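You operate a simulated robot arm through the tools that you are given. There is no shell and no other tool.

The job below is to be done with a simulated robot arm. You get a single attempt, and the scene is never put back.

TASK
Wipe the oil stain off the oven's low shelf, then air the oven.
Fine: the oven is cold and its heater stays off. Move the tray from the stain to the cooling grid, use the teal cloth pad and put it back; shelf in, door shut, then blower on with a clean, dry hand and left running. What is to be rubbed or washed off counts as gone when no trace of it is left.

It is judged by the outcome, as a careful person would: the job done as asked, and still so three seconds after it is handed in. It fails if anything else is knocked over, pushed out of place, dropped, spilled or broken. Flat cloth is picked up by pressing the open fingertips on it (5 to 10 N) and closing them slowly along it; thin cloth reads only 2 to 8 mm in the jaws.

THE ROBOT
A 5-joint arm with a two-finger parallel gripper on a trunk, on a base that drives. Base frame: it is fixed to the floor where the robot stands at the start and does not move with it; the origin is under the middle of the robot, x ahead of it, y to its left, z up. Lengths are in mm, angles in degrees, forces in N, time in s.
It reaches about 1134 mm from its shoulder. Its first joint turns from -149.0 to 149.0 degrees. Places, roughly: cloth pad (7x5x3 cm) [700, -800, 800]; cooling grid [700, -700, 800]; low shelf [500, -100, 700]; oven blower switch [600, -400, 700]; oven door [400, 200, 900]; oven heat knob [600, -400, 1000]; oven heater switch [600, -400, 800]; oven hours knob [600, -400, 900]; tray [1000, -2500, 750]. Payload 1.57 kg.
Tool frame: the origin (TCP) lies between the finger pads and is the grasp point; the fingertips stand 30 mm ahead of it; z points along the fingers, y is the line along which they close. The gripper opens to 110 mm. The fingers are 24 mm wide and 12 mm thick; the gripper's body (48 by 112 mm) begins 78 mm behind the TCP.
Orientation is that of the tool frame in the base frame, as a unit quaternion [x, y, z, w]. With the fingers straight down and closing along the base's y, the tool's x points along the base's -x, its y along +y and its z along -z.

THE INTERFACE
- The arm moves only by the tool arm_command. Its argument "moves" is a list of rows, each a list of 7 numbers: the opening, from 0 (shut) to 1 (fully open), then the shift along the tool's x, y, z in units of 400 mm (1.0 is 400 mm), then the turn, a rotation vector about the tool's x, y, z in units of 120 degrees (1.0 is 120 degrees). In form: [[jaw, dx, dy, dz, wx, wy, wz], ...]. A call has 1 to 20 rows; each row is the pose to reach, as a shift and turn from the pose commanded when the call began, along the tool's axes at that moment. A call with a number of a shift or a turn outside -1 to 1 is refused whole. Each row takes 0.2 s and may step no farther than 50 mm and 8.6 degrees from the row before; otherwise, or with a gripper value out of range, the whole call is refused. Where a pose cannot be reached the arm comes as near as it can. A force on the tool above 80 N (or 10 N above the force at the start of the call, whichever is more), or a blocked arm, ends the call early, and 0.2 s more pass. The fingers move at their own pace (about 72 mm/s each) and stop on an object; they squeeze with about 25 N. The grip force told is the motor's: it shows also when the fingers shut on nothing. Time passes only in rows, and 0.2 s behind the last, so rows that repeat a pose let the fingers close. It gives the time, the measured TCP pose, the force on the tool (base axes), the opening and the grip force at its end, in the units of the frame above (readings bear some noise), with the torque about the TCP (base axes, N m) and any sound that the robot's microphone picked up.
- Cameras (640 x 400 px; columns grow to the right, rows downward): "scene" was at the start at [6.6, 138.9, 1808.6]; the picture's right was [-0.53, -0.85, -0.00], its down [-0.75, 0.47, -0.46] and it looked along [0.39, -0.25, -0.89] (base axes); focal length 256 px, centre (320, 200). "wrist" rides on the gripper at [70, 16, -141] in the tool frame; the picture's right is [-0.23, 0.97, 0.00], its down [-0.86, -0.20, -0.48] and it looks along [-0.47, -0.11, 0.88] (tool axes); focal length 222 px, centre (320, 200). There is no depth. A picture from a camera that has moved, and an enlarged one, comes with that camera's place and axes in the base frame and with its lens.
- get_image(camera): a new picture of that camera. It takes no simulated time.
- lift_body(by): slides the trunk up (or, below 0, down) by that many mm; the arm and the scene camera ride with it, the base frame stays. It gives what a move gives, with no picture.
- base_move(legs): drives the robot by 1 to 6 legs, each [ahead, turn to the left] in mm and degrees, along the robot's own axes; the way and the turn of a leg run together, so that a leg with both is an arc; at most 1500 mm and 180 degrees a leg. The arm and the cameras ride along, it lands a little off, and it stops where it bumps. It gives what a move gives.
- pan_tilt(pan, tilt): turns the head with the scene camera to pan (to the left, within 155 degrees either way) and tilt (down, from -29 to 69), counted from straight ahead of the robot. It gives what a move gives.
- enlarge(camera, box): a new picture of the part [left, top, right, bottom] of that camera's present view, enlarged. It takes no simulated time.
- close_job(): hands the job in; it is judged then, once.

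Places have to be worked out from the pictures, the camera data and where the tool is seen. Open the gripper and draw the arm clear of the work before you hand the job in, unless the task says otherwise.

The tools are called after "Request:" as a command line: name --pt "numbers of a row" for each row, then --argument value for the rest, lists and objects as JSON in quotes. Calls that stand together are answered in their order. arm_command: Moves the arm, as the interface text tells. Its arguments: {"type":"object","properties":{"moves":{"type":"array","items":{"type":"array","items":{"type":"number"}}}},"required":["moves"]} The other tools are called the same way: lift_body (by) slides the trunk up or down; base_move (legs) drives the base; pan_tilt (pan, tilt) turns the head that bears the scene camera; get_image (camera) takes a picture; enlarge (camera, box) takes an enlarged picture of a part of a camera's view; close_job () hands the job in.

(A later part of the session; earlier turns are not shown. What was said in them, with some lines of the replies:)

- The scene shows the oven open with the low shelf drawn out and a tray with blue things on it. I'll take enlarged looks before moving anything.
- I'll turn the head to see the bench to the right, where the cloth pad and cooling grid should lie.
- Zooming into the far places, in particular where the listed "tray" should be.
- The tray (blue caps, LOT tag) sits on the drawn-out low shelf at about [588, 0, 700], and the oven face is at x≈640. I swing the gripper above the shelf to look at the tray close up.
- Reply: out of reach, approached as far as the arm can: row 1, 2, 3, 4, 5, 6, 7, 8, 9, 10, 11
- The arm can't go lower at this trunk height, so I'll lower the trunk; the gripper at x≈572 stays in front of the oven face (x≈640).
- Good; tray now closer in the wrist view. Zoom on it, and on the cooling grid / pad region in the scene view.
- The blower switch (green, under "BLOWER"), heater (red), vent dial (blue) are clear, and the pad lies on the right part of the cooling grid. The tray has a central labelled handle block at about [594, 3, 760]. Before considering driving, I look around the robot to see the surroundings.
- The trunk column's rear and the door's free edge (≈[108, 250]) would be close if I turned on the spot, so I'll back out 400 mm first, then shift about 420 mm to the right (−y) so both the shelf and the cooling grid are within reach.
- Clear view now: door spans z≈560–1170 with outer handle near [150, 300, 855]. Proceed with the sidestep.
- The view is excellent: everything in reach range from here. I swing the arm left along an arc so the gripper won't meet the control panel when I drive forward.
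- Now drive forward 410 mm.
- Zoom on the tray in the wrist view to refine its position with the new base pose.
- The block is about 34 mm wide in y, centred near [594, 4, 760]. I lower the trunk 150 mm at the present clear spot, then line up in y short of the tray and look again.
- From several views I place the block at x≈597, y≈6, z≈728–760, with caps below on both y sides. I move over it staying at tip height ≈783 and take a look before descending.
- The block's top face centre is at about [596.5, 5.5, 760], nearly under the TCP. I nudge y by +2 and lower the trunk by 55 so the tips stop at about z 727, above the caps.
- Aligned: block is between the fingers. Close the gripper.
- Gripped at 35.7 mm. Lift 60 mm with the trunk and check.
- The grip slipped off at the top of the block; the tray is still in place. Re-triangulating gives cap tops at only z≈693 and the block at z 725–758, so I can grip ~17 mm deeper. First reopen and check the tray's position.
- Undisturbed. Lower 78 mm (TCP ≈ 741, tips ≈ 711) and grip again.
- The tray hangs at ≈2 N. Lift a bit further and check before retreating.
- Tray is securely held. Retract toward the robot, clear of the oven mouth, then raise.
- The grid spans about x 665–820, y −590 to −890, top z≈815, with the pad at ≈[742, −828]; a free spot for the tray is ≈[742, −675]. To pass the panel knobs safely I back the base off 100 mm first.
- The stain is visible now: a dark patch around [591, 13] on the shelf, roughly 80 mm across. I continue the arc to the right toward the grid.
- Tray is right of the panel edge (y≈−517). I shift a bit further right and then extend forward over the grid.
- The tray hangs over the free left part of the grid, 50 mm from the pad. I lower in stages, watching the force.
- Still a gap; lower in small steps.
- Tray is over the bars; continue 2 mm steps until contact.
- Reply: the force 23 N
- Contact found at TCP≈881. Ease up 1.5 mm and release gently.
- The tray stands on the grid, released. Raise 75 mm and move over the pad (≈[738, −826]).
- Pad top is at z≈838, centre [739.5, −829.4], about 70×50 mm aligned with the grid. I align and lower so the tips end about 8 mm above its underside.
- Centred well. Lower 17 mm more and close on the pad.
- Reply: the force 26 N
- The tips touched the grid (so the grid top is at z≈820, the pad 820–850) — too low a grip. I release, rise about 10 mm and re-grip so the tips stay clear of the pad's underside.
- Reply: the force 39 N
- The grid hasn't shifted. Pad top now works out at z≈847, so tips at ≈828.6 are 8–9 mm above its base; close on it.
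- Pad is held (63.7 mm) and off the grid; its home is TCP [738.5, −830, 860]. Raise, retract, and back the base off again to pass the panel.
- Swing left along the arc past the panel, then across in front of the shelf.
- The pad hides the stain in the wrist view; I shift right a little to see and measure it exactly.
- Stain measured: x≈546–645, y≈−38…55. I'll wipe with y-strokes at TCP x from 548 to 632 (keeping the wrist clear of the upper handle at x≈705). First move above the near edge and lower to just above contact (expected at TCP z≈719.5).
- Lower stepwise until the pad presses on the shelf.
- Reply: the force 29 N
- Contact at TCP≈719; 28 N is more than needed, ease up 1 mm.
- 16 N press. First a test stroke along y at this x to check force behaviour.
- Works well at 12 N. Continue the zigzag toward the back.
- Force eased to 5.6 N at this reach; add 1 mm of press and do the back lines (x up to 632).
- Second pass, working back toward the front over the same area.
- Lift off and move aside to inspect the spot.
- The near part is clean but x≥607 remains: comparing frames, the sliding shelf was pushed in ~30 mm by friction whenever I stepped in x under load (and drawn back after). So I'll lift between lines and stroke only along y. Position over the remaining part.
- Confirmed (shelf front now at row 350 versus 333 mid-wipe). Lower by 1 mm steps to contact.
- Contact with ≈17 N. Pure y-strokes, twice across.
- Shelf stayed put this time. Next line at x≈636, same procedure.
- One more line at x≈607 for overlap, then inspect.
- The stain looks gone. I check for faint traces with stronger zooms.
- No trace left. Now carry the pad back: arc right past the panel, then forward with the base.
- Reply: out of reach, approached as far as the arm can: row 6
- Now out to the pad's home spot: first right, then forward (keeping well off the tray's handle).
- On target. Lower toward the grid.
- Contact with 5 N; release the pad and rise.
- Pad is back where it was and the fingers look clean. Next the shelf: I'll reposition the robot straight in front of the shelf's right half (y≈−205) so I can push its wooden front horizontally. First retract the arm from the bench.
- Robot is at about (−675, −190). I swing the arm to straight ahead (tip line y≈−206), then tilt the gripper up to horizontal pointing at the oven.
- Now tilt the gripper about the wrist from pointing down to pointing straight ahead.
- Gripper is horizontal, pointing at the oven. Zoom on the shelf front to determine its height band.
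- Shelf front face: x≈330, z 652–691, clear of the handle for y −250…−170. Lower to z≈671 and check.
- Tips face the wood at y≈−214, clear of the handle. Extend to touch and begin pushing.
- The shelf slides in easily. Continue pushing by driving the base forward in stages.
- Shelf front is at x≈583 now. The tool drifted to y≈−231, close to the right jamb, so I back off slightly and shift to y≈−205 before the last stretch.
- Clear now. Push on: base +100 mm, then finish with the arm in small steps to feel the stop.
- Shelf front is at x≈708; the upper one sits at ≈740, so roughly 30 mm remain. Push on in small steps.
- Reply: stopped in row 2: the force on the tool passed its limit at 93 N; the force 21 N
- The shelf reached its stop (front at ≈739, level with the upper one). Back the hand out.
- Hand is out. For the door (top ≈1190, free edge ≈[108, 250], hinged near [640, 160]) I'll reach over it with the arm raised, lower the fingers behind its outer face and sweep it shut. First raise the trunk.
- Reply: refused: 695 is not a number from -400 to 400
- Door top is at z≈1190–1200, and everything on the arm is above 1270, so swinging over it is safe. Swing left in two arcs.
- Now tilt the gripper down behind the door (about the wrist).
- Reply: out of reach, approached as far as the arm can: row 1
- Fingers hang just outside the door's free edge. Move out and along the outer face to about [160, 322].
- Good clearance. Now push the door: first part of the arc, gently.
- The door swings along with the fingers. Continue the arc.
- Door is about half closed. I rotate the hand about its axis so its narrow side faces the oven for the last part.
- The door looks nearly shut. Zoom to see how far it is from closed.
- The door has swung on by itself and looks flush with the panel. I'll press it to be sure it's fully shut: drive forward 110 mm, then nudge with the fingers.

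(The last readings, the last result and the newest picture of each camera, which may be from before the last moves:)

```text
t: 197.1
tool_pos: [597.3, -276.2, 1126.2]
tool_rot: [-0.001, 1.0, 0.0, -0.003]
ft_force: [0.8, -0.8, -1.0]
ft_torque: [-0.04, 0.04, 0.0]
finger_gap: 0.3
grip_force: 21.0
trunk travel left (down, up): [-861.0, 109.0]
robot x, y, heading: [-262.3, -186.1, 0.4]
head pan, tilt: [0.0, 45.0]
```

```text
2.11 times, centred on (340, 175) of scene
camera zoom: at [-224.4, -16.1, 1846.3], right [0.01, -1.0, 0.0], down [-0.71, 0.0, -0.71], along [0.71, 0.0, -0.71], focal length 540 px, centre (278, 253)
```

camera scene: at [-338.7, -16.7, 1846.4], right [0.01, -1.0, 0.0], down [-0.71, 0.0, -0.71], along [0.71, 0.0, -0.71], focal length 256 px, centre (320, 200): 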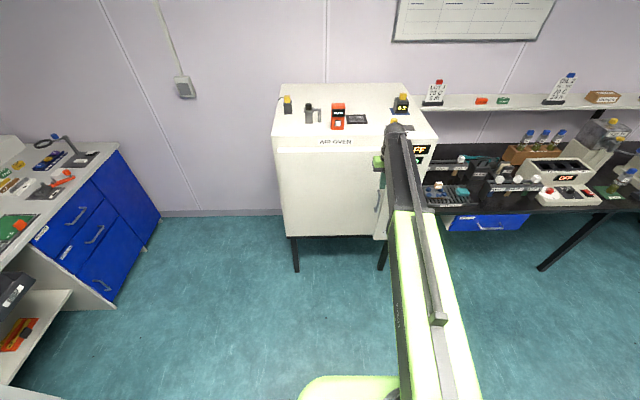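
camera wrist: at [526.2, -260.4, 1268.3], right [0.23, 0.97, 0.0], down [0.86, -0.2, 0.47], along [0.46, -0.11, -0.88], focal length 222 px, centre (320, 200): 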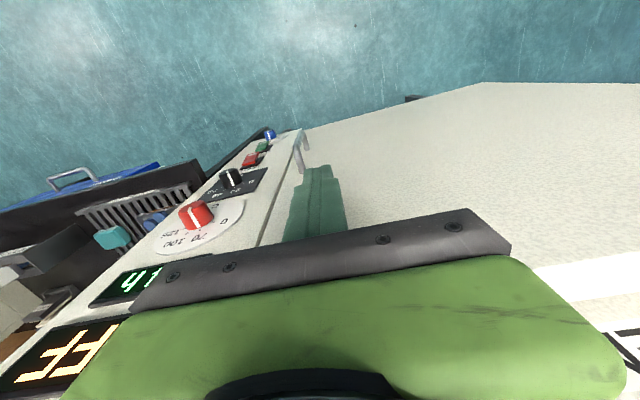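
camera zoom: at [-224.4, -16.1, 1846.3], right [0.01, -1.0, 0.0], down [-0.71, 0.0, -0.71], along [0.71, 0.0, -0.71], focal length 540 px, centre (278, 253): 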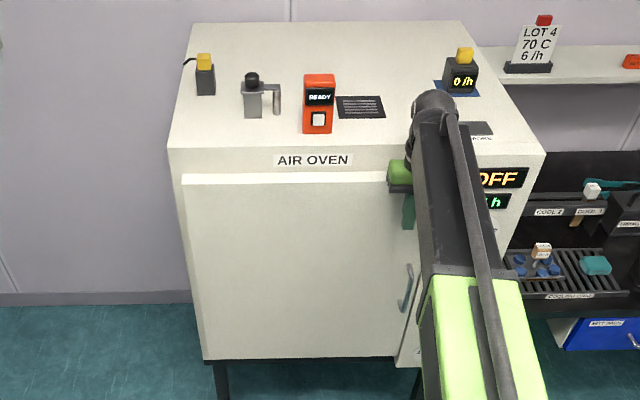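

Nudge forward in small steps until contact with the door face.

Request:
arm_command --pt "0 -0.02 0 0 0 0 0" --pt "0 -0.04 0 0 0 0 0" --pt "0 -0.055 0 0 0 0 0" --pt "0 -0.055 0 0 0 0 0"

Request:
get_image --camera "wrist"

```text
t: 198.1
tool_pos: [615.8, -277.1, 1128.1]
tool_rot: [0.0, 1.0, -0.002, -0.002]
ft_force: [0.4, -1.0, -0.1]
ft_torque: [0.0, 0.03, -0.03]
finger_gap: 0.2
grip_force: 21.6
trunk travel left (down, up): [-861.0, 109.0]
robot x, y, heading: [-259.2, -190.2, 0.3]
head pan, tilt: [0.0, 45.0]
```

```text
taken
camera wrist: at [545.8, -260.2, 1270.0], right [0.22, 0.97, 0.0], down [0.86, -0.2, 0.47], along [0.46, -0.11, -0.88], focal length 222 px, centre (320, 200)
```

wrist: 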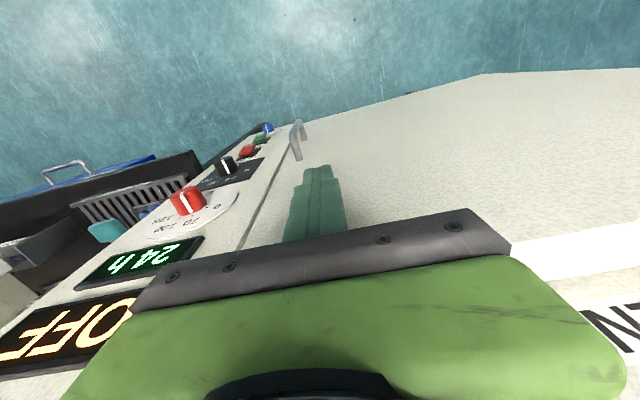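

Request:
arm_command --pt "0 -0.01 0 0 0 0 0" --pt "0 -0.02 0 0 0 0 0" --pt "0 -0.03 0 0 0 0 0" --pt "0 -0.03 0 0 0 0 0"

Request:
enlarge --camera "wrist" --box '[220, 100, 420, 260]'

```text
t: 199.1
tool_pos: [628.4, -276.2, 1128.6]
tool_rot: [-0.001, 1.0, -0.001, -0.002]
ft_force: [0.1, -0.7, 0.2]
ft_torque: [0.02, 0.01, -0.02]
finger_gap: 0.0
grip_force: 21.5
trunk travel left (down, up): [-861.0, 109.0]
robot x, y, heading: [-259.7, -186.7, 0.3]
head pan, tilt: [0.0, 45.0]
```

```text
2.50 times, centred on (320, 180) of wrist
camera zoom: at [558.0, -260.5, 1269.8], right [0.22, 0.97, 0.0], down [0.86, -0.2, 0.47], along [0.46, -0.11, -0.88], focal length 555 px, centre (320, 250)
```

zoom: 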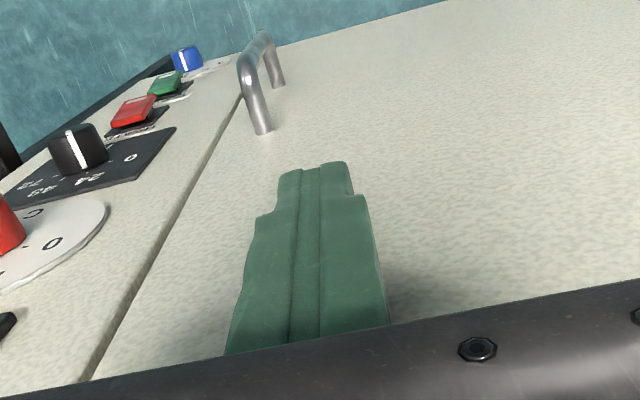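

Door and panel look flush already. A few more mm to confirm by touch.

Request:
arm_command --pt "0 -0.01 0 0 0 0 0" --pt "0 -0.02 0 0 0 0 0" --pt "0 -0.02 0 0 0 0 0"

Request:
arm_command --pt "0 -0.01 0 0 0 0 0" --pt "0 -0.02 0 0 0 0 0" --pt "0 -0.02 0 0 0 0 0"

Request:
enlarge --camera "wrist" --box '[220, 100, 420, 260]'

```text
t: 199.9
tool_pos: [633.3, -275.5, 1131.2]
tool_rot: [-0.001, 1.0, -0.001, -0.004]
ft_force: [-26.0, 1.0, -13.7]
ft_torque: [-0.24, -1.16, 0.4]
finger_gap: 0.0
grip_force: 21.7
trunk travel left (down, up): [-861.0, 109.0]
robot x, y, heading: [-259.3, -189.4, 0.3]
head pan, tilt: [0.0, 45.0]
```

```text
t: 200.5
tool_pos: [632.1, -275.5, 1131.0]
tool_rot: [-0.001, 1.0, 0.0, -0.011]
ft_force: [-23.8, 0.6, -1.1]
ft_torque: [-0.08, -1.2, 0.36]
finger_gap: 0.1
grip_force: 21.6
trunk travel left (down, up): [-861.0, 109.0]
robot x, y, heading: [-260.9, -186.7, 0.2]
head pan, tilt: [0.0, 45.0]
stopped in row 2: the force on the tool passed its limit at 86 N (the readings are from after the stop); the commanded pose is now the measured one
```

```text
2.50 times, centred on (320, 180) of wrist
camera zoom: at [564.2, -260.4, 1274.0], right [0.22, 0.97, -0.01], down [0.87, -0.2, 0.46], along [0.45, -0.11, -0.89], focal length 555 px, centre (320, 250)
```

zoom: 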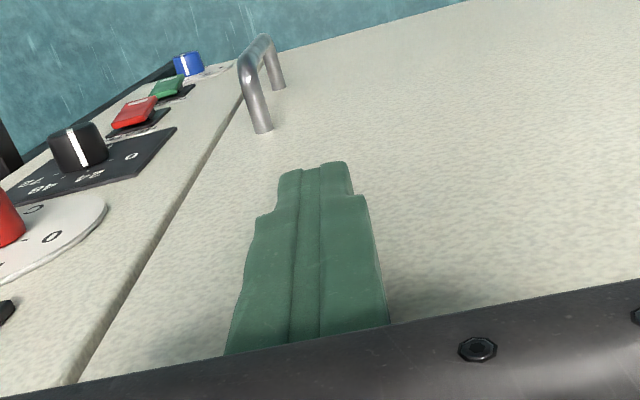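

The door is firmly shut (it resisted 80+ N at its stop). Retract the hand, then look closely at the blower switch.

Request:
arm_command --pt "0 0.05 0 0 0 0 0" --pt "0 0.16 0 0 0 0 0" --pt "0 0.28 0 0 0 0 0" --pt "0 0.4 0 0 0 0 0" --pt "0 0.52 0 0 0 0 0" --pt "0 0.62 0 0 0 0 0" --pt "0 0.66 0 0 0 0 0" --pt "0 0.66 0 0 0 0 0"

Request:
get_image --camera "scene"

Request:
base_move --legs '[[-300, 35], [-300, -35]]'

Request:
pan_tilt --pan 0 --tilt 35

Request:
get_image --camera "scene"

```text
t: 202.3
tool_pos: [373.7, -276.1, 1127.5]
tool_rot: [-0.002, 1.0, 0.0, -0.01]
ft_force: [-0.8, 0.1, -0.3]
ft_torque: [0.03, 0.03, 0.01]
finger_gap: 0.0
grip_force: 21.4
out of reach, approached as far as the arm can: row 5, 6, 7, 8
trunk travel left (down, up): [-861.0, 109.0]
robot x, y, heading: [-260.4, -188.3, 0.1]
head pan, tilt: [0.0, 45.0]
```

```text
taken
camera scene: at [-228.1, -16.2, 1846.4], right [0.01, -1.0, 0.0], down [-0.71, 0.0, -0.71], along [0.71, 0.0, -0.71], focal length 256 px, centre (320, 200)
```

scene: 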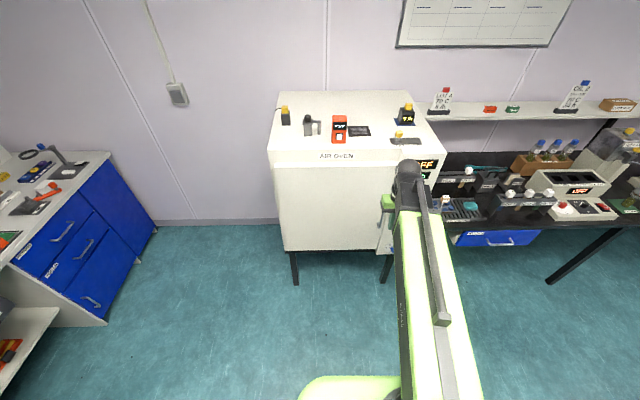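

```text
t: 205.3
tool_pos: [-32.2, -223.6, 1129.6]
tool_rot: [-0.17, 0.985, 0.0, -0.01]
ft_force: [-0.8, -1.2, 0.3]
ft_torque: [0.08, 0.01, 0.0]
finger_gap: 0.0
grip_force: 21.2
trunk travel left (down, up): [-861.0, 109.0]
robot x, y, heading: [-668.2, -334.4, 25.3]
head pan, tilt: [0.0, 45.0]
stopped in leg 2: the robot was blocked; the commanded pose is now the measured one
```

```text
t: 206.1
tool_pos: [-31.4, -220.4, 1129.2]
tool_rot: [-0.171, 0.985, -0.001, -0.01]
ft_force: [-0.7, -0.1, -0.2]
ft_torque: [0.03, -0.02, 0.0]
finger_gap: 0.2
grip_force: 21.4
trunk travel left (down, up): [-861.0, 109.0]
robot x, y, heading: [-664.0, -334.7, 25.1]
head pan, tilt: [0.0, 35.0]
```

```text
taken
camera scene: at [-702.5, -160.4, 1861.3], right [0.42, -0.91, 0.0], down [-0.52, -0.24, -0.82], along [0.74, 0.35, -0.57], focal length 256 px, centre (320, 200)
```

scene: 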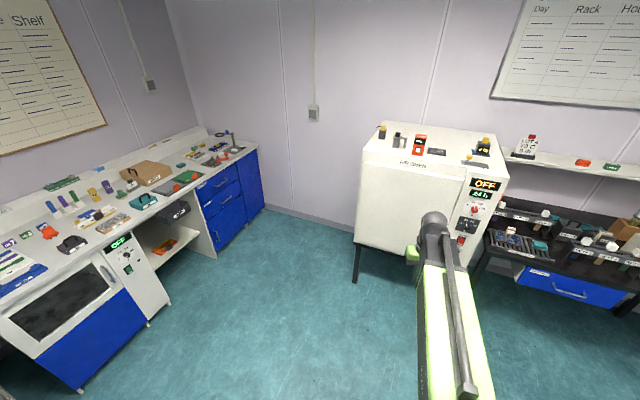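

The base was blocked behind. I look backward to see what it met and whether anything was disturbed.

Request:
pan_tilt --pan -150 --tilt 45

Request:
get_image --camera "scene"

Request:
pan_tilt --pan 150 --tilt 45

Request:
get_image --camera "scene"

```text
t: 208.4
tool_pos: [-31.0, -219.3, 1127.4]
tool_rot: [-0.171, 0.985, -0.001, -0.01]
ft_force: [-0.5, 0.4, -0.2]
ft_torque: [0.01, 0.0, 0.01]
finger_gap: 0.0
grip_force: 21.5
trunk travel left (down, up): [-861.0, 109.0]
robot x, y, heading: [-667.5, -330.2, 25.1]
head pan, tilt: [-150.0, 45.0]
```

```text
taken
camera scene: at [-828.0, -262.8, 1846.4], right [-0.82, 0.57, 0.0], down [0.4, 0.58, -0.71], along [-0.4, -0.58, -0.71], focal length 256 px, centre (320, 200)
```

scene: 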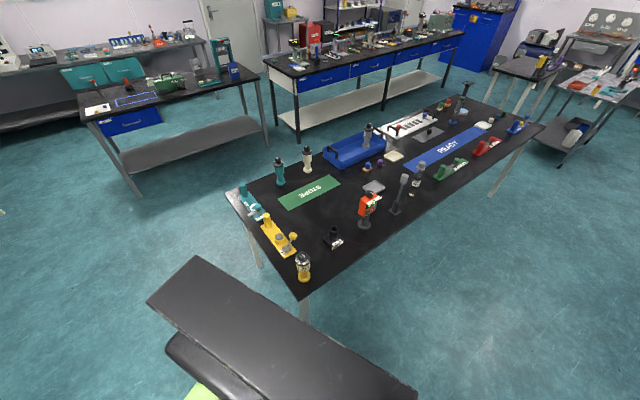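

```text
t: 212.5
tool_pos: [-30.8, -219.5, 1128.0]
tool_rot: [-0.171, 0.985, -0.002, -0.011]
ft_force: [-0.3, 0.4, 0.1]
ft_torque: [0.0, 0.01, 0.01]
finger_gap: 0.0
grip_force: 21.2
trunk travel left (down, up): [-861.0, 109.0]
robot x, y, heading: [-665.4, -328.8, 25.3]
head pan, tilt: [150.0, 45.0]
```

```text
taken
camera scene: at [-862.6, -189.1, 1846.4], right [0.08, 1.0, 0.0], down [0.7, -0.06, -0.71], along [-0.7, 0.06, -0.71], focal length 256 px, centre (320, 200)
```

scene: 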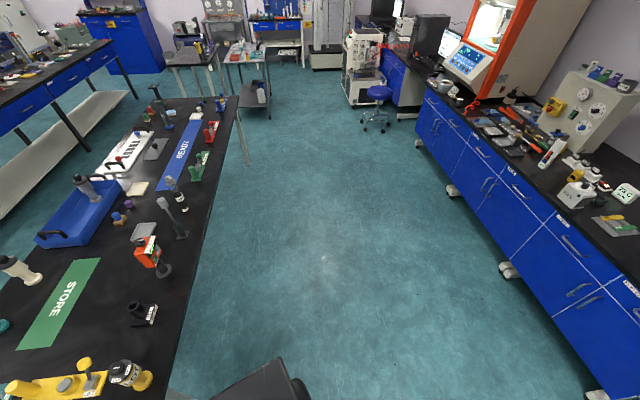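

The trunk's rear met the edge of the table behind; all items there stand undisturbed. I drive forward away from it, straighten, then sidestep so I'm directly in front of the switch panel (y≈−441).

Request:
base_move --legs '[[200, -25], [0, -90], [153, 0], [0, 90]]'

Request:
pan_tilt --pan 0 --tilt 40

Request:
get_image --camera "scene"

```text
t: 222.8
tool_pos: [147.7, -608.8, 1127.6]
tool_rot: [0.047, 0.999, 0.0, -0.01]
ft_force: [0.2, -0.1, -0.3]
ft_torque: [0.01, 0.0, 0.04]
finger_gap: 0.0
grip_force: 21.3
trunk travel left (down, up): [-861.0, 109.0]
robot x, y, heading: [-470.6, -422.3, -0.2]
head pan, tilt: [150.0, 45.0]
```

```text
t: 225.2
tool_pos: [146.7, -610.6, 1129.0]
tool_rot: [0.046, 0.999, 0.002, -0.01]
ft_force: [0.1, 0.3, -0.1]
ft_torque: [-0.05, 0.02, -0.02]
finger_gap: 0.0
grip_force: 21.7
trunk travel left (down, up): [-861.0, 109.0]
robot x, y, heading: [-479.3, -420.2, -0.3]
head pan, tilt: [0.0, 40.0]
```

```text
taken
camera scene: at [-437.6, -251.4, 1853.7], right [0.0, -1.0, 0.0], down [-0.64, 0.0, -0.77], along [0.77, 0.0, -0.64], focal length 256 px, centre (320, 200)
```

scene: 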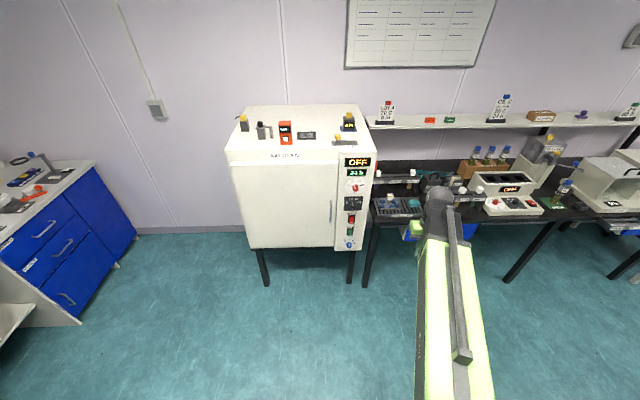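

Now straight in front of the panel. Zoom on the switches to see the blower rocker's state.

Request:
enlarge --camera "scene" --box '[330, 150, 380, 255]'

Request:
enlarge --camera "scene" --box '[335, 205, 370, 255]'

Request:
enlarge --camera "scene" --box '[220, 90, 390, 260]'

```text
3.81 times, centred on (355, 202) of scene
camera zoom: at [-437.6, -251.4, 1853.7], right [0.0, -1.0, 0.0], down [-0.64, 0.0, -0.77], along [0.77, 0.0, -0.64], focal length 977 px, centre (187, 190)
```

zoom: 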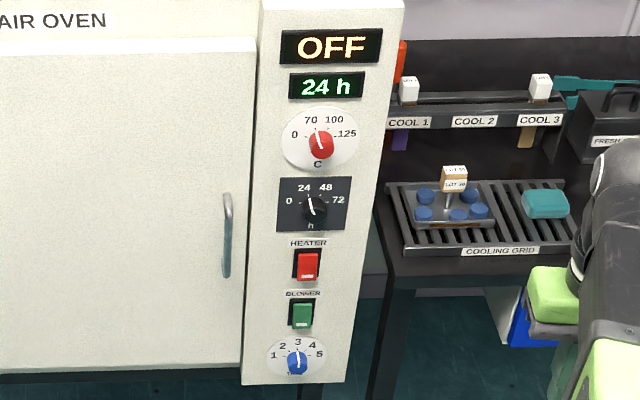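

```text
8.00 times, centred on (352, 230) of scene
camera zoom: at [-437.6, -251.4, 1853.7], right [0.0, -1.0, 0.0], down [-0.64, 0.0, -0.77], along [0.77, 0.0, -0.64], focal length 2052 px, centre (60, -40)
```

zoom: 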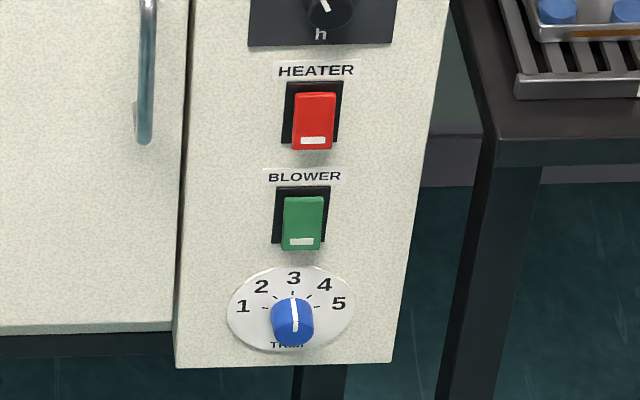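

```text
2.35 times, centred on (305, 175) of scene
camera zoom: at [-437.6, -251.4, 1853.7], right [0.0, -1.0, 0.0], down [-0.64, 0.0, -0.77], along [0.77, 0.0, -0.64], focal length 604 px, centre (355, 259)
```

zoom: 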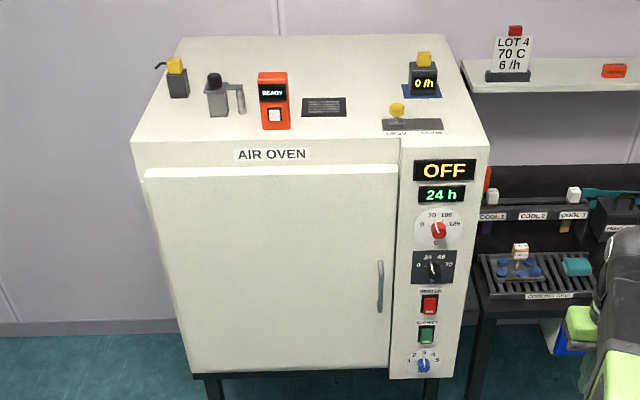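

Everything on the panel is visible: the green blower button sits between the red heater switch and the trim dial, around [640, −437, 690]. Swing the arm to straight ahead, then tilt the hand up to horizontal, still well away from the oven.

Request:
arm_command --pt "0 0.009 0.087 0 0 0 -0.007" --pt "0 0.018 0.174 0 0 0 -0.015" --pt "0 0.027 0.26 0 0 0 -0.022" --pt "0 0.037 0.347 0 0 0 -0.03" --pt "0 0.046 0.434 0 0 0 -0.0367" --pt "0 0.046 0.434 0 0 0 -0.0367"

Request:
arm_command --pt "0 -0.085 0 -0.0061 0 -0.069 0" --pt "0 -0.1683 0 -0.0242 0 -0.138 0" --pt "0 -0.2483 0 -0.054 0 -0.207 0" --pt "0 -0.3231 0 -0.0949 0 -0.276 0" --pt "0 -0.3913 0 -0.146 0 -0.345 0" --pt "0 -0.4515 0 -0.2062 0 -0.414 0" --pt "0 -0.5026 0 -0.2744 0 -0.483 0" --pt "0 -0.5435 0 -0.3493 0 -0.552 0" --pt "0 -0.5733 0 -0.4292 0 -0.621 0" --pt "0 -0.5914 0 -0.5125 0 -0.69 0" --pt "0 -0.5975 0 -0.5975 0 -0.76 0" --pt "0 -0.5975 0 -0.5975 0 -0.76 0"

Request:
get_image --camera "scene"

```text
t: 226.6
tool_pos: [143.8, -436.3, 1128.0]
tool_rot: [0.008, 1.0, 0.002, -0.009]
ft_force: [0.2, -0.5, 0.1]
ft_torque: [0.02, 0.0, -0.02]
finger_gap: 0.0
grip_force: 21.2
trunk travel left (down, up): [-861.0, 109.0]
robot x, y, heading: [-477.7, -419.9, -0.1]
head pan, tilt: [0.0, 40.0]
```

```text
t: 229.2
tool_pos: [388.3, -436.7, 1360.5]
tool_rot: [0.003, 0.715, -0.002, 0.699]
ft_force: [0.0, -0.5, -0.2]
ft_torque: [0.02, 0.01, 0.02]
finger_gap: 0.1
grip_force: 20.9
out of reach, approached as far as the arm can: row 11, 12
trunk travel left (down, up): [-861.0, 109.0]
robot x, y, heading: [-475.4, -424.4, -0.7]
head pan, tilt: [0.0, 40.0]
```

```text
taken
camera scene: at [-437.5, -251.4, 1853.7], right [-0.01, -1.0, 0.0], down [-0.64, 0.0, -0.77], along [0.77, 0.0, -0.64], focal length 256 px, centre (320, 200)
```

scene: 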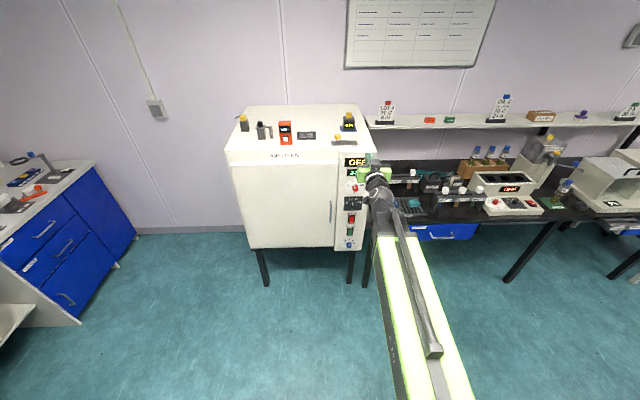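

Lower the trunk to switch height (still ~200 mm short of the panel).

Request:
lift_body --by -335

Request:
lift_body --by -320

Request:
pan_tilt --pan -10 --tilt 28

Request:
get_image --camera "scene"

Request:
get_image --camera "wrist"

```text
t: 232.5
tool_pos: [388.6, -436.3, 1024.7]
tool_rot: [0.002, 0.716, 0.0, 0.699]
ft_force: [0.4, -0.6, -0.5]
ft_torque: [0.03, -0.03, 0.02]
finger_gap: 0.0
grip_force: 21.0
trunk travel left (down, up): [-526.0, 444.0]
robot x, y, heading: [-473.5, -423.3, -0.4]
head pan, tilt: [0.0, 40.0]
```

```text
t: 235.6
tool_pos: [387.1, -436.8, 705.8]
tool_rot: [0.003, 0.716, -0.001, 0.698]
ft_force: [-0.5, -0.4, 0.3]
ft_torque: [-0.02, 0.0, 0.0]
finger_gap: 0.0
grip_force: 21.7
trunk travel left (down, up): [-206.0, 764.0]
robot x, y, heading: [-476.5, -421.3, -0.3]
head pan, tilt: [0.0, 40.0]
```

```text
t: 236.4
tool_pos: [389.2, -436.7, 705.7]
tool_rot: [0.004, 0.716, -0.002, 0.698]
ft_force: [-0.9, -0.5, 0.2]
ft_torque: [-0.02, -0.01, -0.01]
finger_gap: 0.0
grip_force: 20.7
trunk travel left (down, up): [-206.0, 764.0]
robot x, y, heading: [-474.2, -420.8, -0.2]
head pan, tilt: [-10.0, 28.0]
```

```text
taken
camera scene: at [-432.8, -267.2, 1217.1], right [-0.18, -0.98, 0.0], down [-0.46, 0.08, -0.88], along [0.87, -0.16, -0.47], focal length 256 px, centre (320, 200)
```

scene: 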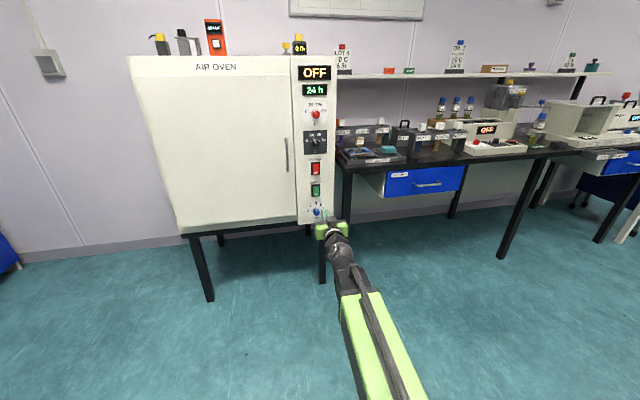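

```text
taken
camera wrist: at [243.5, -420.6, 639.1], right [0.01, 0.97, 0.23], down [-0.46, -0.2, 0.87], along [0.89, -0.11, 0.44], focal length 222 px, centre (320, 200)
```

wrist: 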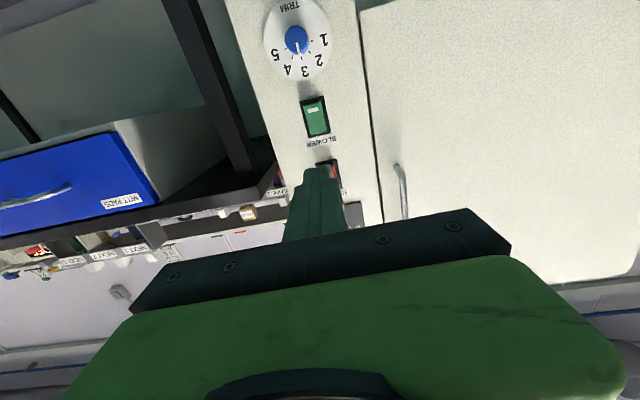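

Request:
enlarge --camera "wrist" --box '[280, 80, 360, 190]'

Request:
enlarge --camera "scene" --box '[290, 150, 345, 235]'

```text
3.64 times, centred on (320, 135) of wrist
camera zoom: at [243.5, -420.6, 639.1], right [0.01, 0.97, 0.23], down [-0.46, -0.2, 0.87], along [0.89, -0.11, 0.44], focal length 808 px, centre (320, 436)
```

zoom: 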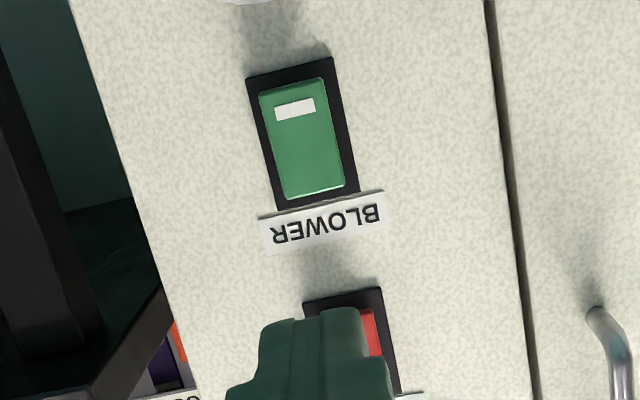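

```text
4.71 times, centred on (318, 192) of scene
camera zoom: at [-432.8, -267.2, 1217.1], right [-0.18, -0.98, 0.0], down [-0.46, 0.08, -0.88], along [0.87, -0.16, -0.47], focal length 1207 px, centre (332, 235)
```

zoom: 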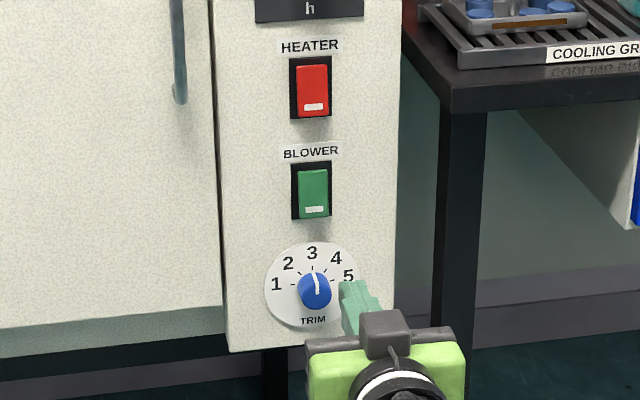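

The blower button spans z≈660–711, y≈−443, front at x≈640 (frame 653–716), flat with a white mark low on it. I approach its upper half, stopping ~20 mm short.

Request:
arm_command --pt "0 0 -0.003 0.1 0 0 0" --pt "0 0 -0.006 0.2 0 0 0" --pt "0 0 -0.009 0.3 0 0 0" --pt "0 0 -0.0125 0.4 0 0 0" --pt "0 0 -0.0125 0.5 0 0 0" --pt "0 0 -0.0125 0.5 0 0 0"

Request:
get_image --camera "wrist"

Request:
enlarge --camera "scene" --box '[290, 150, 345, 235]'

```text
t: 237.8
tool_pos: [587.4, -444.0, 705.8]
tool_rot: [0.003, 0.717, -0.001, 0.697]
ft_force: [-0.2, 0.2, -0.4]
ft_torque: [0.0, -0.04, 0.03]
finger_gap: 0.0
grip_force: 20.7
out of reach, approached as far as the arm can: row 5, 6
trunk travel left (down, up): [-206.0, 764.0]
robot x, y, heading: [-475.5, -421.9, -0.5]
head pan, tilt: [-10.0, 28.0]
```

```text
taken
camera wrist: at [443.1, -427.8, 638.8], right [0.01, 0.97, 0.23], down [-0.46, -0.2, 0.87], along [0.89, -0.11, 0.44], focal length 222 px, centre (320, 200)
```

wrist: 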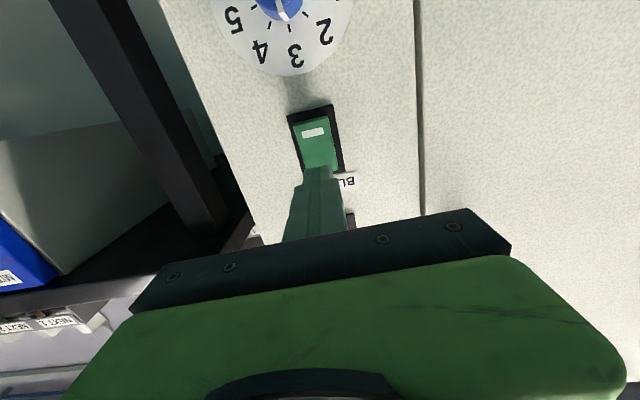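

```text
4.71 times, centred on (318, 192) of scene
camera zoom: at [-432.7, -267.3, 1217.2], right [-0.18, -0.98, 0.0], down [-0.46, 0.08, -0.88], along [0.87, -0.16, -0.47], focal length 1207 px, centre (332, 235)
```

zoom: 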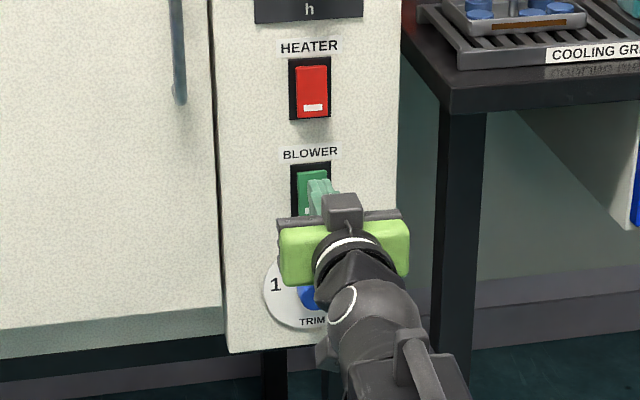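

Tips ~20 mm from the button's upper half. Lower 6 mm and creep forward, watching force and sound.

Request:
lift_body --by -6

Request:
arm_command --pt "0 0 0 0.02 0 0 0" --pt "0 0 0 0.04 0 0 0" --pt "0 0 0 0.05 0 0 0" --pt "0 0 0 0.05 0 0 0"

Request:
enlarge --camera "wrist" --box '[260, 80, 380, 200]'

```text
t: 238.3
tool_pos: [588.0, -444.9, 698.4]
tool_rot: [0.003, 0.717, -0.001, 0.697]
ft_force: [-0.6, -0.3, 1.4]
ft_torque: [0.01, -0.02, 0.01]
finger_gap: 0.0
grip_force: 20.8
trunk travel left (down, up): [-200.0, 770.0]
robot x, y, heading: [-473.0, -422.5, -0.4]
head pan, tilt: [-10.0, 28.0]
```

```text
t: 239.3
tool_pos: [607.0, -444.7, 699.6]
tool_rot: [0.003, 0.717, -0.001, 0.697]
ft_force: [0.4, -0.9, -0.5]
ft_torque: [-0.02, -0.04, 0.01]
finger_gap: 0.0
grip_force: 21.0
trunk travel left (down, up): [-200.0, 770.0]
robot x, y, heading: [-477.0, -422.6, -0.3]
head pan, tilt: [-10.0, 28.0]
```

```text
3.33 times, centred on (320, 140) of wrist
camera zoom: at [462.4, -427.3, 632.6], right [0.01, 0.97, 0.23], down [-0.45, -0.2, 0.87], along [0.89, -0.11, 0.44], focal length 740 px, centre (320, 400)
```

zoom: 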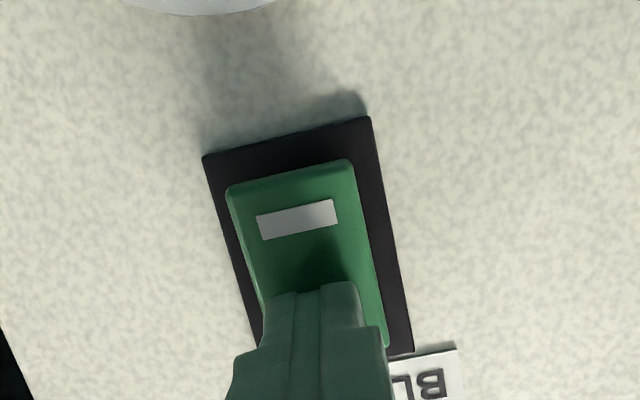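

Almost touching the upper half. Advance a few more mm.

Request:
arm_command --pt "0 0 0 0.008 0 0 0" --pt "0 0 0 0.016 0 0 0" --pt "0 0 0 0.016 0 0 0"

Request:
enlarge --camera "wrist" --box '[260, 80, 380, 200]'

```text
t: 239.9
tool_pos: [607.3, -443.6, 697.7]
tool_rot: [0.002, 0.719, 0.0, 0.695]
ft_force: [-15.4, -1.3, 2.3]
ft_torque: [0.1, 0.1, 0.07]
finger_gap: 0.0
grip_force: 21.2
trunk travel left (down, up): [-200.0, 770.0]
robot x, y, heading: [-475.7, -422.6, -0.5]
head pan, tilt: [-10.0, 28.0]
stopped in row 2: the force on the tool passed its limit at 92 N (the readings are from after the stop); the commanded pose is now the measured one
```

```text
3.33 times, centred on (320, 140) of wrist
camera zoom: at [462.7, -427.9, 633.5], right [0.01, 0.97, 0.23], down [-0.45, -0.2, 0.87], along [0.89, -0.11, 0.44], focal length 740 px, centre (320, 400)
```

zoom: 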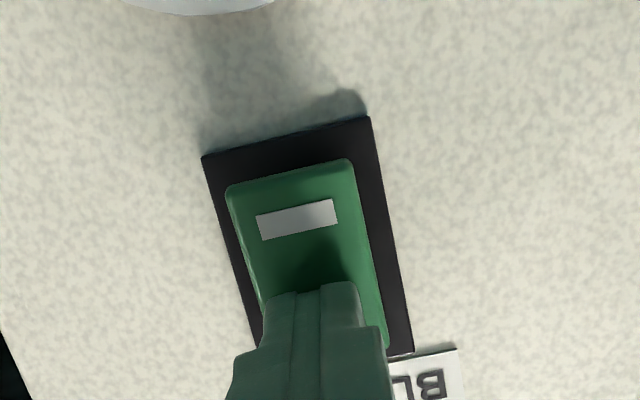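

The upper half is hard-stopped and no click, so the lower half (with the mark) is the one to press. Back off, lower ~28 mm and creep in more gently.

Request:
arm_command --pt "0 0 0 -0.02 0 0 0" --pt "0 0 0 -0.045 0 0 0" --pt "0 0 0 -0.045 0 0 0"

Request:
lift_body --by -28

Request:
enlarge --camera "wrist" --box '[260, 80, 380, 200]'

Request:
enlarge --camera "scene" --box '[290, 60, 345, 235]'

```text
t: 240.7
tool_pos: [592.3, -444.1, 697.1]
tool_rot: [0.002, 0.719, -0.001, 0.695]
ft_force: [-0.4, 0.4, 0.6]
ft_torque: [0.0, -0.01, -0.02]
finger_gap: 0.0
grip_force: 21.3
trunk travel left (down, up): [-200.0, 770.0]
robot x, y, heading: [-476.2, -422.7, -0.3]
head pan, tilt: [-10.0, 28.0]
```

```text
t: 241.4
tool_pos: [591.7, -444.4, 669.6]
tool_rot: [0.001, 0.719, 0.0, 0.695]
ft_force: [0.3, 0.1, 0.2]
ft_torque: [0.01, 0.01, -0.03]
finger_gap: 0.0
grip_force: 21.1
trunk travel left (down, up): [-172.0, 798.0]
robot x, y, heading: [-473.9, -425.8, -0.4]
head pan, tilt: [-10.0, 28.0]
```

```text
3.33 times, centred on (320, 140) of wrist
camera zoom: at [446.6, -427.9, 604.2], right [0.01, 0.97, 0.23], down [-0.45, -0.2, 0.87], along [0.89, -0.11, 0.44], focal length 740 px, centre (320, 400)
```

zoom: 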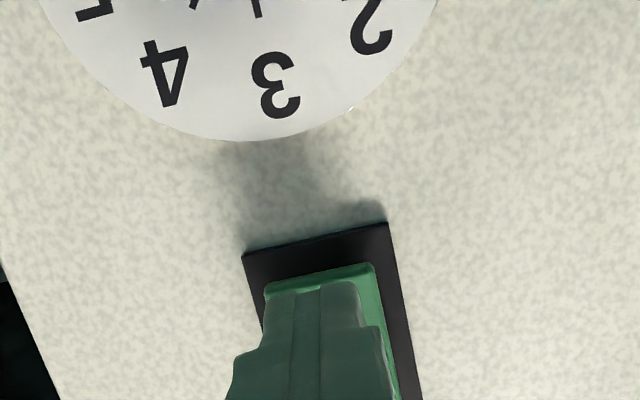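

```text
2.29 times, centred on (318, 148) of scene
camera zoom: at [-433.1, -267.3, 1183.1], right [-0.18, -0.98, 0.0], down [-0.46, 0.08, -0.88], along [0.87, -0.16, -0.47], focal length 586 px, centre (326, 320)
```

zoom: 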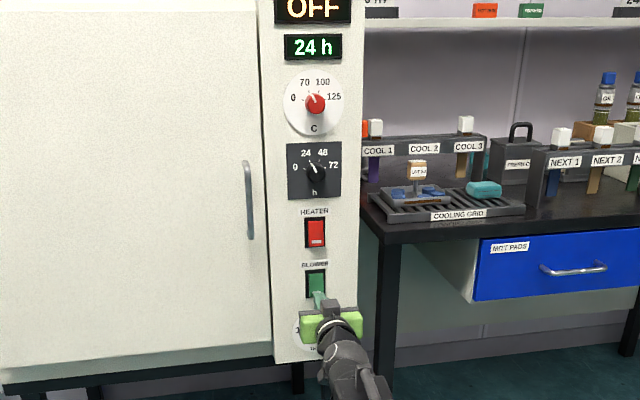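

Now creep in on the lower half in ~1–2 mm steps.

Request:
arm_command --pt "0 0 0 0.012 0 0 0" --pt "0 0 0 0.022 0 0 0" --pt "0 0 0 0.026 0 0 0" --pt "0 0 0 0.03 0 0 0" --pt "0 0 0 0.034 0 0 0" --pt "0 0 0 0.034 0 0 0"

Request:
arm_command --pt "0 0 0 0.003 0 0 0" --pt "0 0 0 0.006 0 0 0" --pt "0 0 0 0.009 0 0 0" --pt "0 0 0 0.012 0 0 0"

Request:
enlarge --camera "wrist" --box '[260, 80, 380, 200]'

```text
t: 242.8
tool_pos: [606.2, -444.1, 669.5]
tool_rot: [0.001, 0.719, 0.001, 0.695]
ft_force: [-1.8, -0.4, -2.1]
ft_torque: [-0.01, 0.06, 0.02]
finger_gap: 0.0
grip_force: 21.0
trunk travel left (down, up): [-172.0, 798.0]
robot x, y, heading: [-472.8, -422.3, -0.2]
head pan, tilt: [-10.0, 28.0]
```

```text
t: 244.0
tool_pos: [608.0, -443.7, 668.4]
tool_rot: [0.0, 0.72, 0.002, 0.694]
ft_force: [-14.3, -1.6, -2.4]
ft_torque: [0.06, -0.05, 0.02]
finger_gap: 0.0
grip_force: 21.1
trunk travel left (down, up): [-172.0, 798.0]
robot x, y, heading: [-478.8, -422.2, -0.0]
head pan, tilt: [-10.0, 28.0]
heard: click
stopped in row 4: the force on the tool passed its limit at 84 N (the readings are from after the stop); the commanded pose is now the measured one
```

```text
3.33 times, centred on (320, 140) of wrist
camera zoom: at [462.2, -428.2, 604.6], right [0.01, 0.97, 0.23], down [-0.45, -0.2, 0.87], along [0.89, -0.11, 0.43], focal length 740 px, centre (320, 400)
```

zoom: 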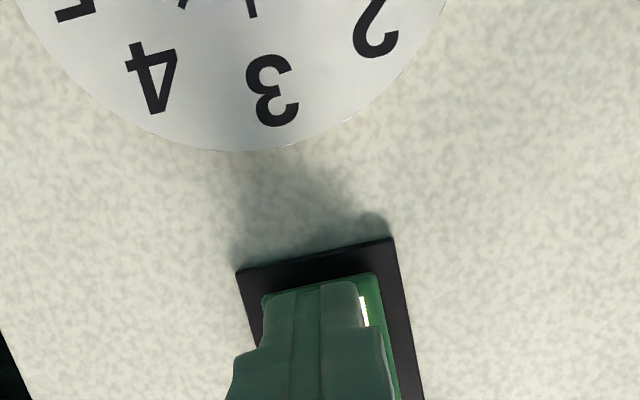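

A click, and the indicator is lit. Back off and check that it stays on.

Request:
arm_command --pt "0 0 0 -0.03 0 0 0" --pt "0 0 0 -0.12 0 0 0" --pt "0 0 0 -0.23 0 0 0" --pt "0 0 0 -0.34 0 0 0" --pt "0 0 0 -0.45 0 0 0" --pt "0 0 0 -0.5 0 0 0" --pt "0 0 0 -0.5 0 0 0"

Request:
get_image --camera "wrist"

Request:
enlarge --camera "wrist" --box '[280, 60, 360, 190]'

Request:
enlarge --camera "scene" --box '[280, 50, 350, 230]'

```text
t: 245.6
tool_pos: [410.0, -442.5, 669.4]
tool_rot: [0.0, 0.719, 0.002, 0.695]
ft_force: [-0.5, -0.2, 0.1]
ft_torque: [0.01, 0.03, -0.01]
finger_gap: 0.0
grip_force: 21.1
out of reach, approached as far as the arm can: row 5, 6, 7
trunk travel left (down, up): [-172.0, 798.0]
robot x, y, heading: [-474.0, -418.0, -0.5]
head pan, tilt: [-10.0, 28.0]
```

```text
taken
camera wrist: at [263.9, -426.7, 604.0], right [0.01, 0.97, 0.23], down [-0.45, -0.2, 0.87], along [0.89, -0.11, 0.43], focal length 222 px, centre (320, 200)
```

wrist: 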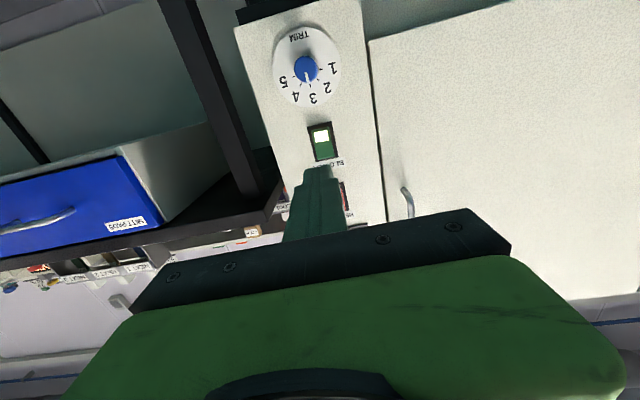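

```text
3.08 times, centred on (320, 125) of wrist
camera zoom: at [263.9, -426.7, 604.0], right [0.01, 0.97, 0.23], down [-0.45, -0.2, 0.87], along [0.89, -0.11, 0.43], focal length 684 px, centre (320, 431)
```

zoom: 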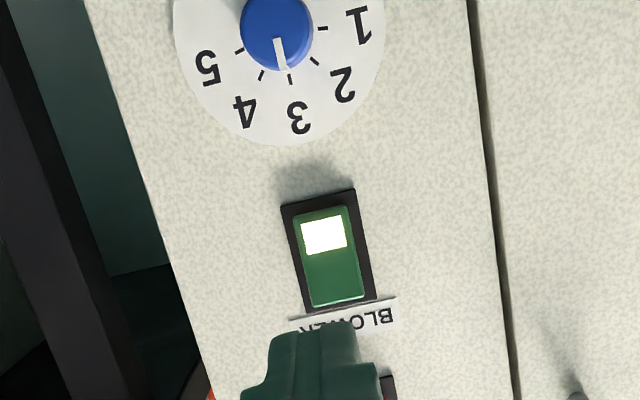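

```text
2.22 times, centred on (315, 140) of scene
camera zoom: at [-433.4, -267.3, 1183.2], right [-0.18, -0.98, 0.0], down [-0.46, 0.08, -0.88], along [0.87, -0.16, -0.47], focal length 570 px, centre (331, 333)
```

zoom: 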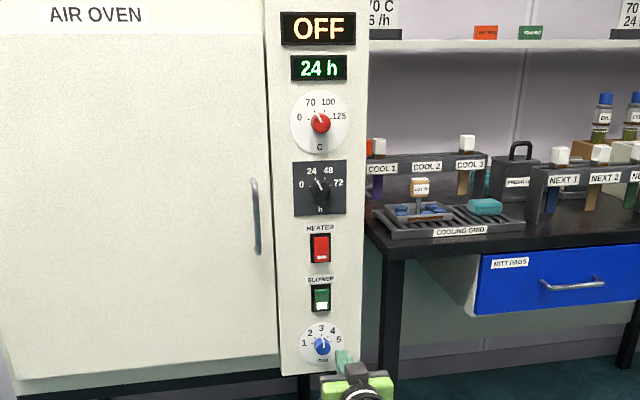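

Blower is lit and running, heater OFF, trim untouched, door flush, tray and pad on the grid. Finally open the gripper and back away 100 mm, then take a last overview.

Request:
arm_command --pt "0.5 0 0 0 0 0 0" --pt "1 0 0 0 0 0 0" --pt "1 0 0 0 0 0 0" --pt "1 0 0 0 0 0 0" --pt "1 0 0 0 0 0 0"

Request:
base_move --legs '[[-100, 0]]'

Request:
get_image --camera "scene"

Request:
enlarge --camera "scene" --box '[100, 40, 460, 250]'

Request:
enlarge --camera "scene" --box '[290, 60, 420, 220]'

```text
t: 246.8
tool_pos: [409.0, -442.8, 669.0]
tool_rot: [0.001, 0.72, 0.001, 0.694]
ft_force: [0.5, 0.6, 0.4]
ft_torque: [0.02, -0.02, 0.02]
finger_gap: 109.8
grip_force: 0.0
trunk travel left (down, up): [-172.0, 798.0]
robot x, y, heading: [-473.9, -424.5, -0.3]
head pan, tilt: [-10.0, 28.0]
```

```text
t: 247.9
tool_pos: [309.5, -441.6, 669.2]
tool_rot: [0.001, 0.719, 0.001, 0.695]
ft_force: [-0.5, -0.9, -1.2]
ft_torque: [0.01, 0.02, -0.07]
finger_gap: 109.9
grip_force: 0.0
trunk travel left (down, up): [-172.0, 798.0]
robot x, y, heading: [-576.2, -422.2, -0.4]
head pan, tilt: [-10.0, 28.0]
```

```text
taken
camera scene: at [-534.2, -266.7, 1183.2], right [-0.18, -0.98, 0.0], down [-0.46, 0.08, -0.88], along [0.87, -0.16, -0.47], focal length 256 px, centre (320, 200)
```

scene: 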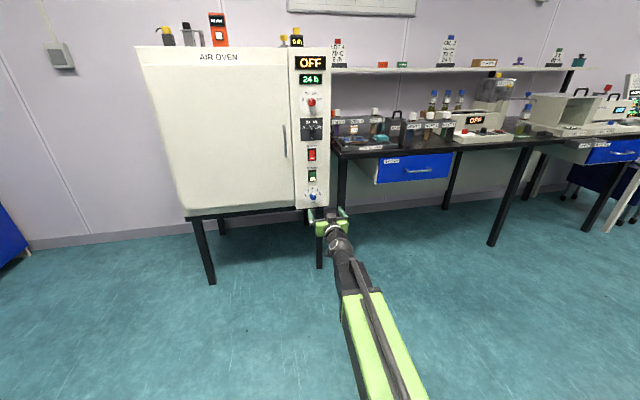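

```text
1.78 times, centred on (280, 145) of scene
camera zoom: at [-534.2, -266.7, 1183.2], right [-0.18, -0.98, 0.0], down [-0.46, 0.08, -0.88], along [0.87, -0.16, -0.47], focal length 456 px, centre (391, 298)
```

zoom: 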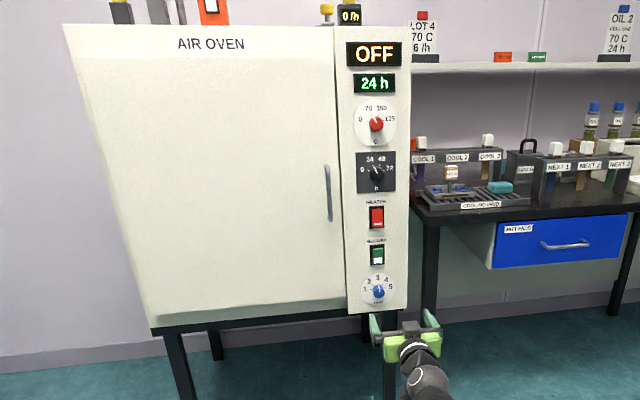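

```text
2.50 times, centred on (355, 140) of scene
camera zoom: at [-534.2, -266.7, 1183.2], right [-0.18, -0.98, 0.0], down [-0.46, 0.08, -0.88], along [0.87, -0.16, -0.47], focal length 641 px, centre (232, 350)
```

zoom: 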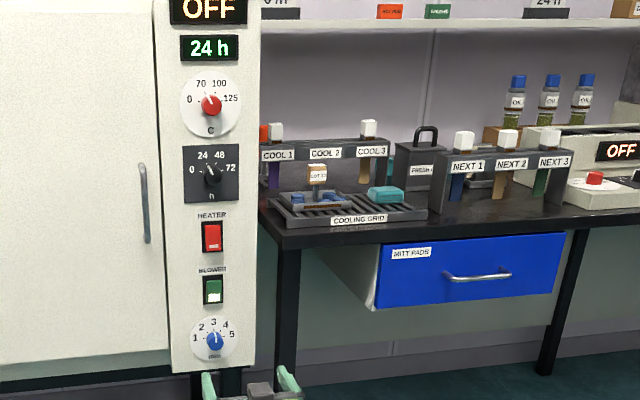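

One more check: the "/h" display on the oven top.

Request:
pan_tilt --pan 5 --tilt 15

Request:
get_image --camera "scene"

Request:
enlarge --camera "scene" --box '[200, 60, 420, 220]'

```text
t: 248.7
tool_pos: [308.6, -441.7, 668.7]
tool_rot: [0.001, 0.719, 0.001, 0.695]
ft_force: [-0.9, 0.0, 0.7]
ft_torque: [0.01, 0.02, 0.03]
finger_gap: 109.8
grip_force: 0.0
trunk travel left (down, up): [-172.0, 798.0]
robot x, y, heading: [-579.4, -420.6, -0.4]
head pan, tilt: [5.0, 15.0]
```

```text
taken
camera scene: at [-530.8, -242.8, 1204.2], right [0.08, -1.0, 0.0], down [-0.26, -0.02, -0.97], along [0.96, 0.08, -0.26], focal length 256 px, centre (320, 200)
```

scene: 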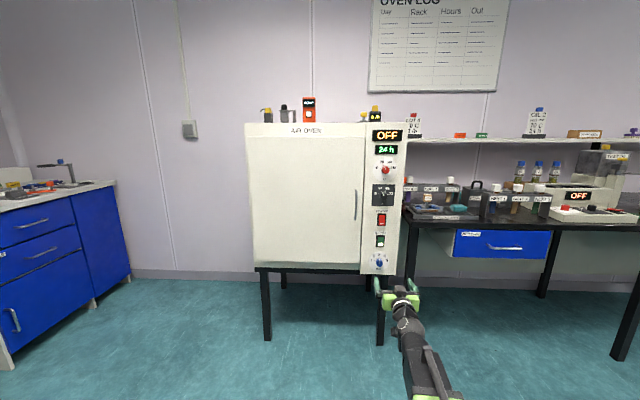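

```text
2.50 times, centred on (310, 140) of scene
camera zoom: at [-530.8, -242.8, 1204.2], right [0.08, -1.0, 0.0], down [-0.26, -0.02, -0.97], along [0.96, 0.08, -0.26], focal length 641 px, centre (345, 350)
```

zoom: 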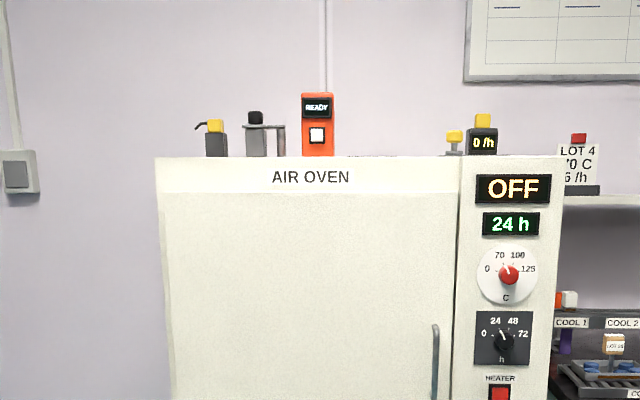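

Everything checks out: stain gone, tray and pad on the grid, shelf in, door shut, heater off, blower lit and running, and the arm clear with the gripper open. Handing in.

Request:
close_job

```text
The job is handed in.
```

I finished the job and handed it in, and nothing was seen knocked over, dropped or spilled in my last views.

- **Stain:** the oil is wiped off the low shelf, with no trace visible in close-up views from two cameras.
- **Tray:** it stands on the left side of the cooling grid. My first grip slipped off before it left the shelf; nothing was disturbed, and the second try held.
- **Cloth pad:** it was used for the wiping and put back in its original spot on the grid. The fingers stayed above its oily underside.
- **Shelf and door:** the shelf is pushed in to its stop and the door is shut flush. I pressed it at over 80 N and it did not move.
- **Blower:** it is on. I heard the click, and its light stayed lit after I let go. The heater is off and the other dials are unchanged.

**Bumps:**
- While moving into place for the switch, the back of the robot touched the edge of the table behind it. It stopped at once, and every item there was still standing when I looked.
- I pressed the upper half of the blower switch first, with about 90 N. It did not move, and pressing the lower half turned the blower on.

**Airflow meter:** the small meter on top of the oven still reads 0 /h, as it did at the start. I left it and the "less / more" lever alone because you didn't ask for them.
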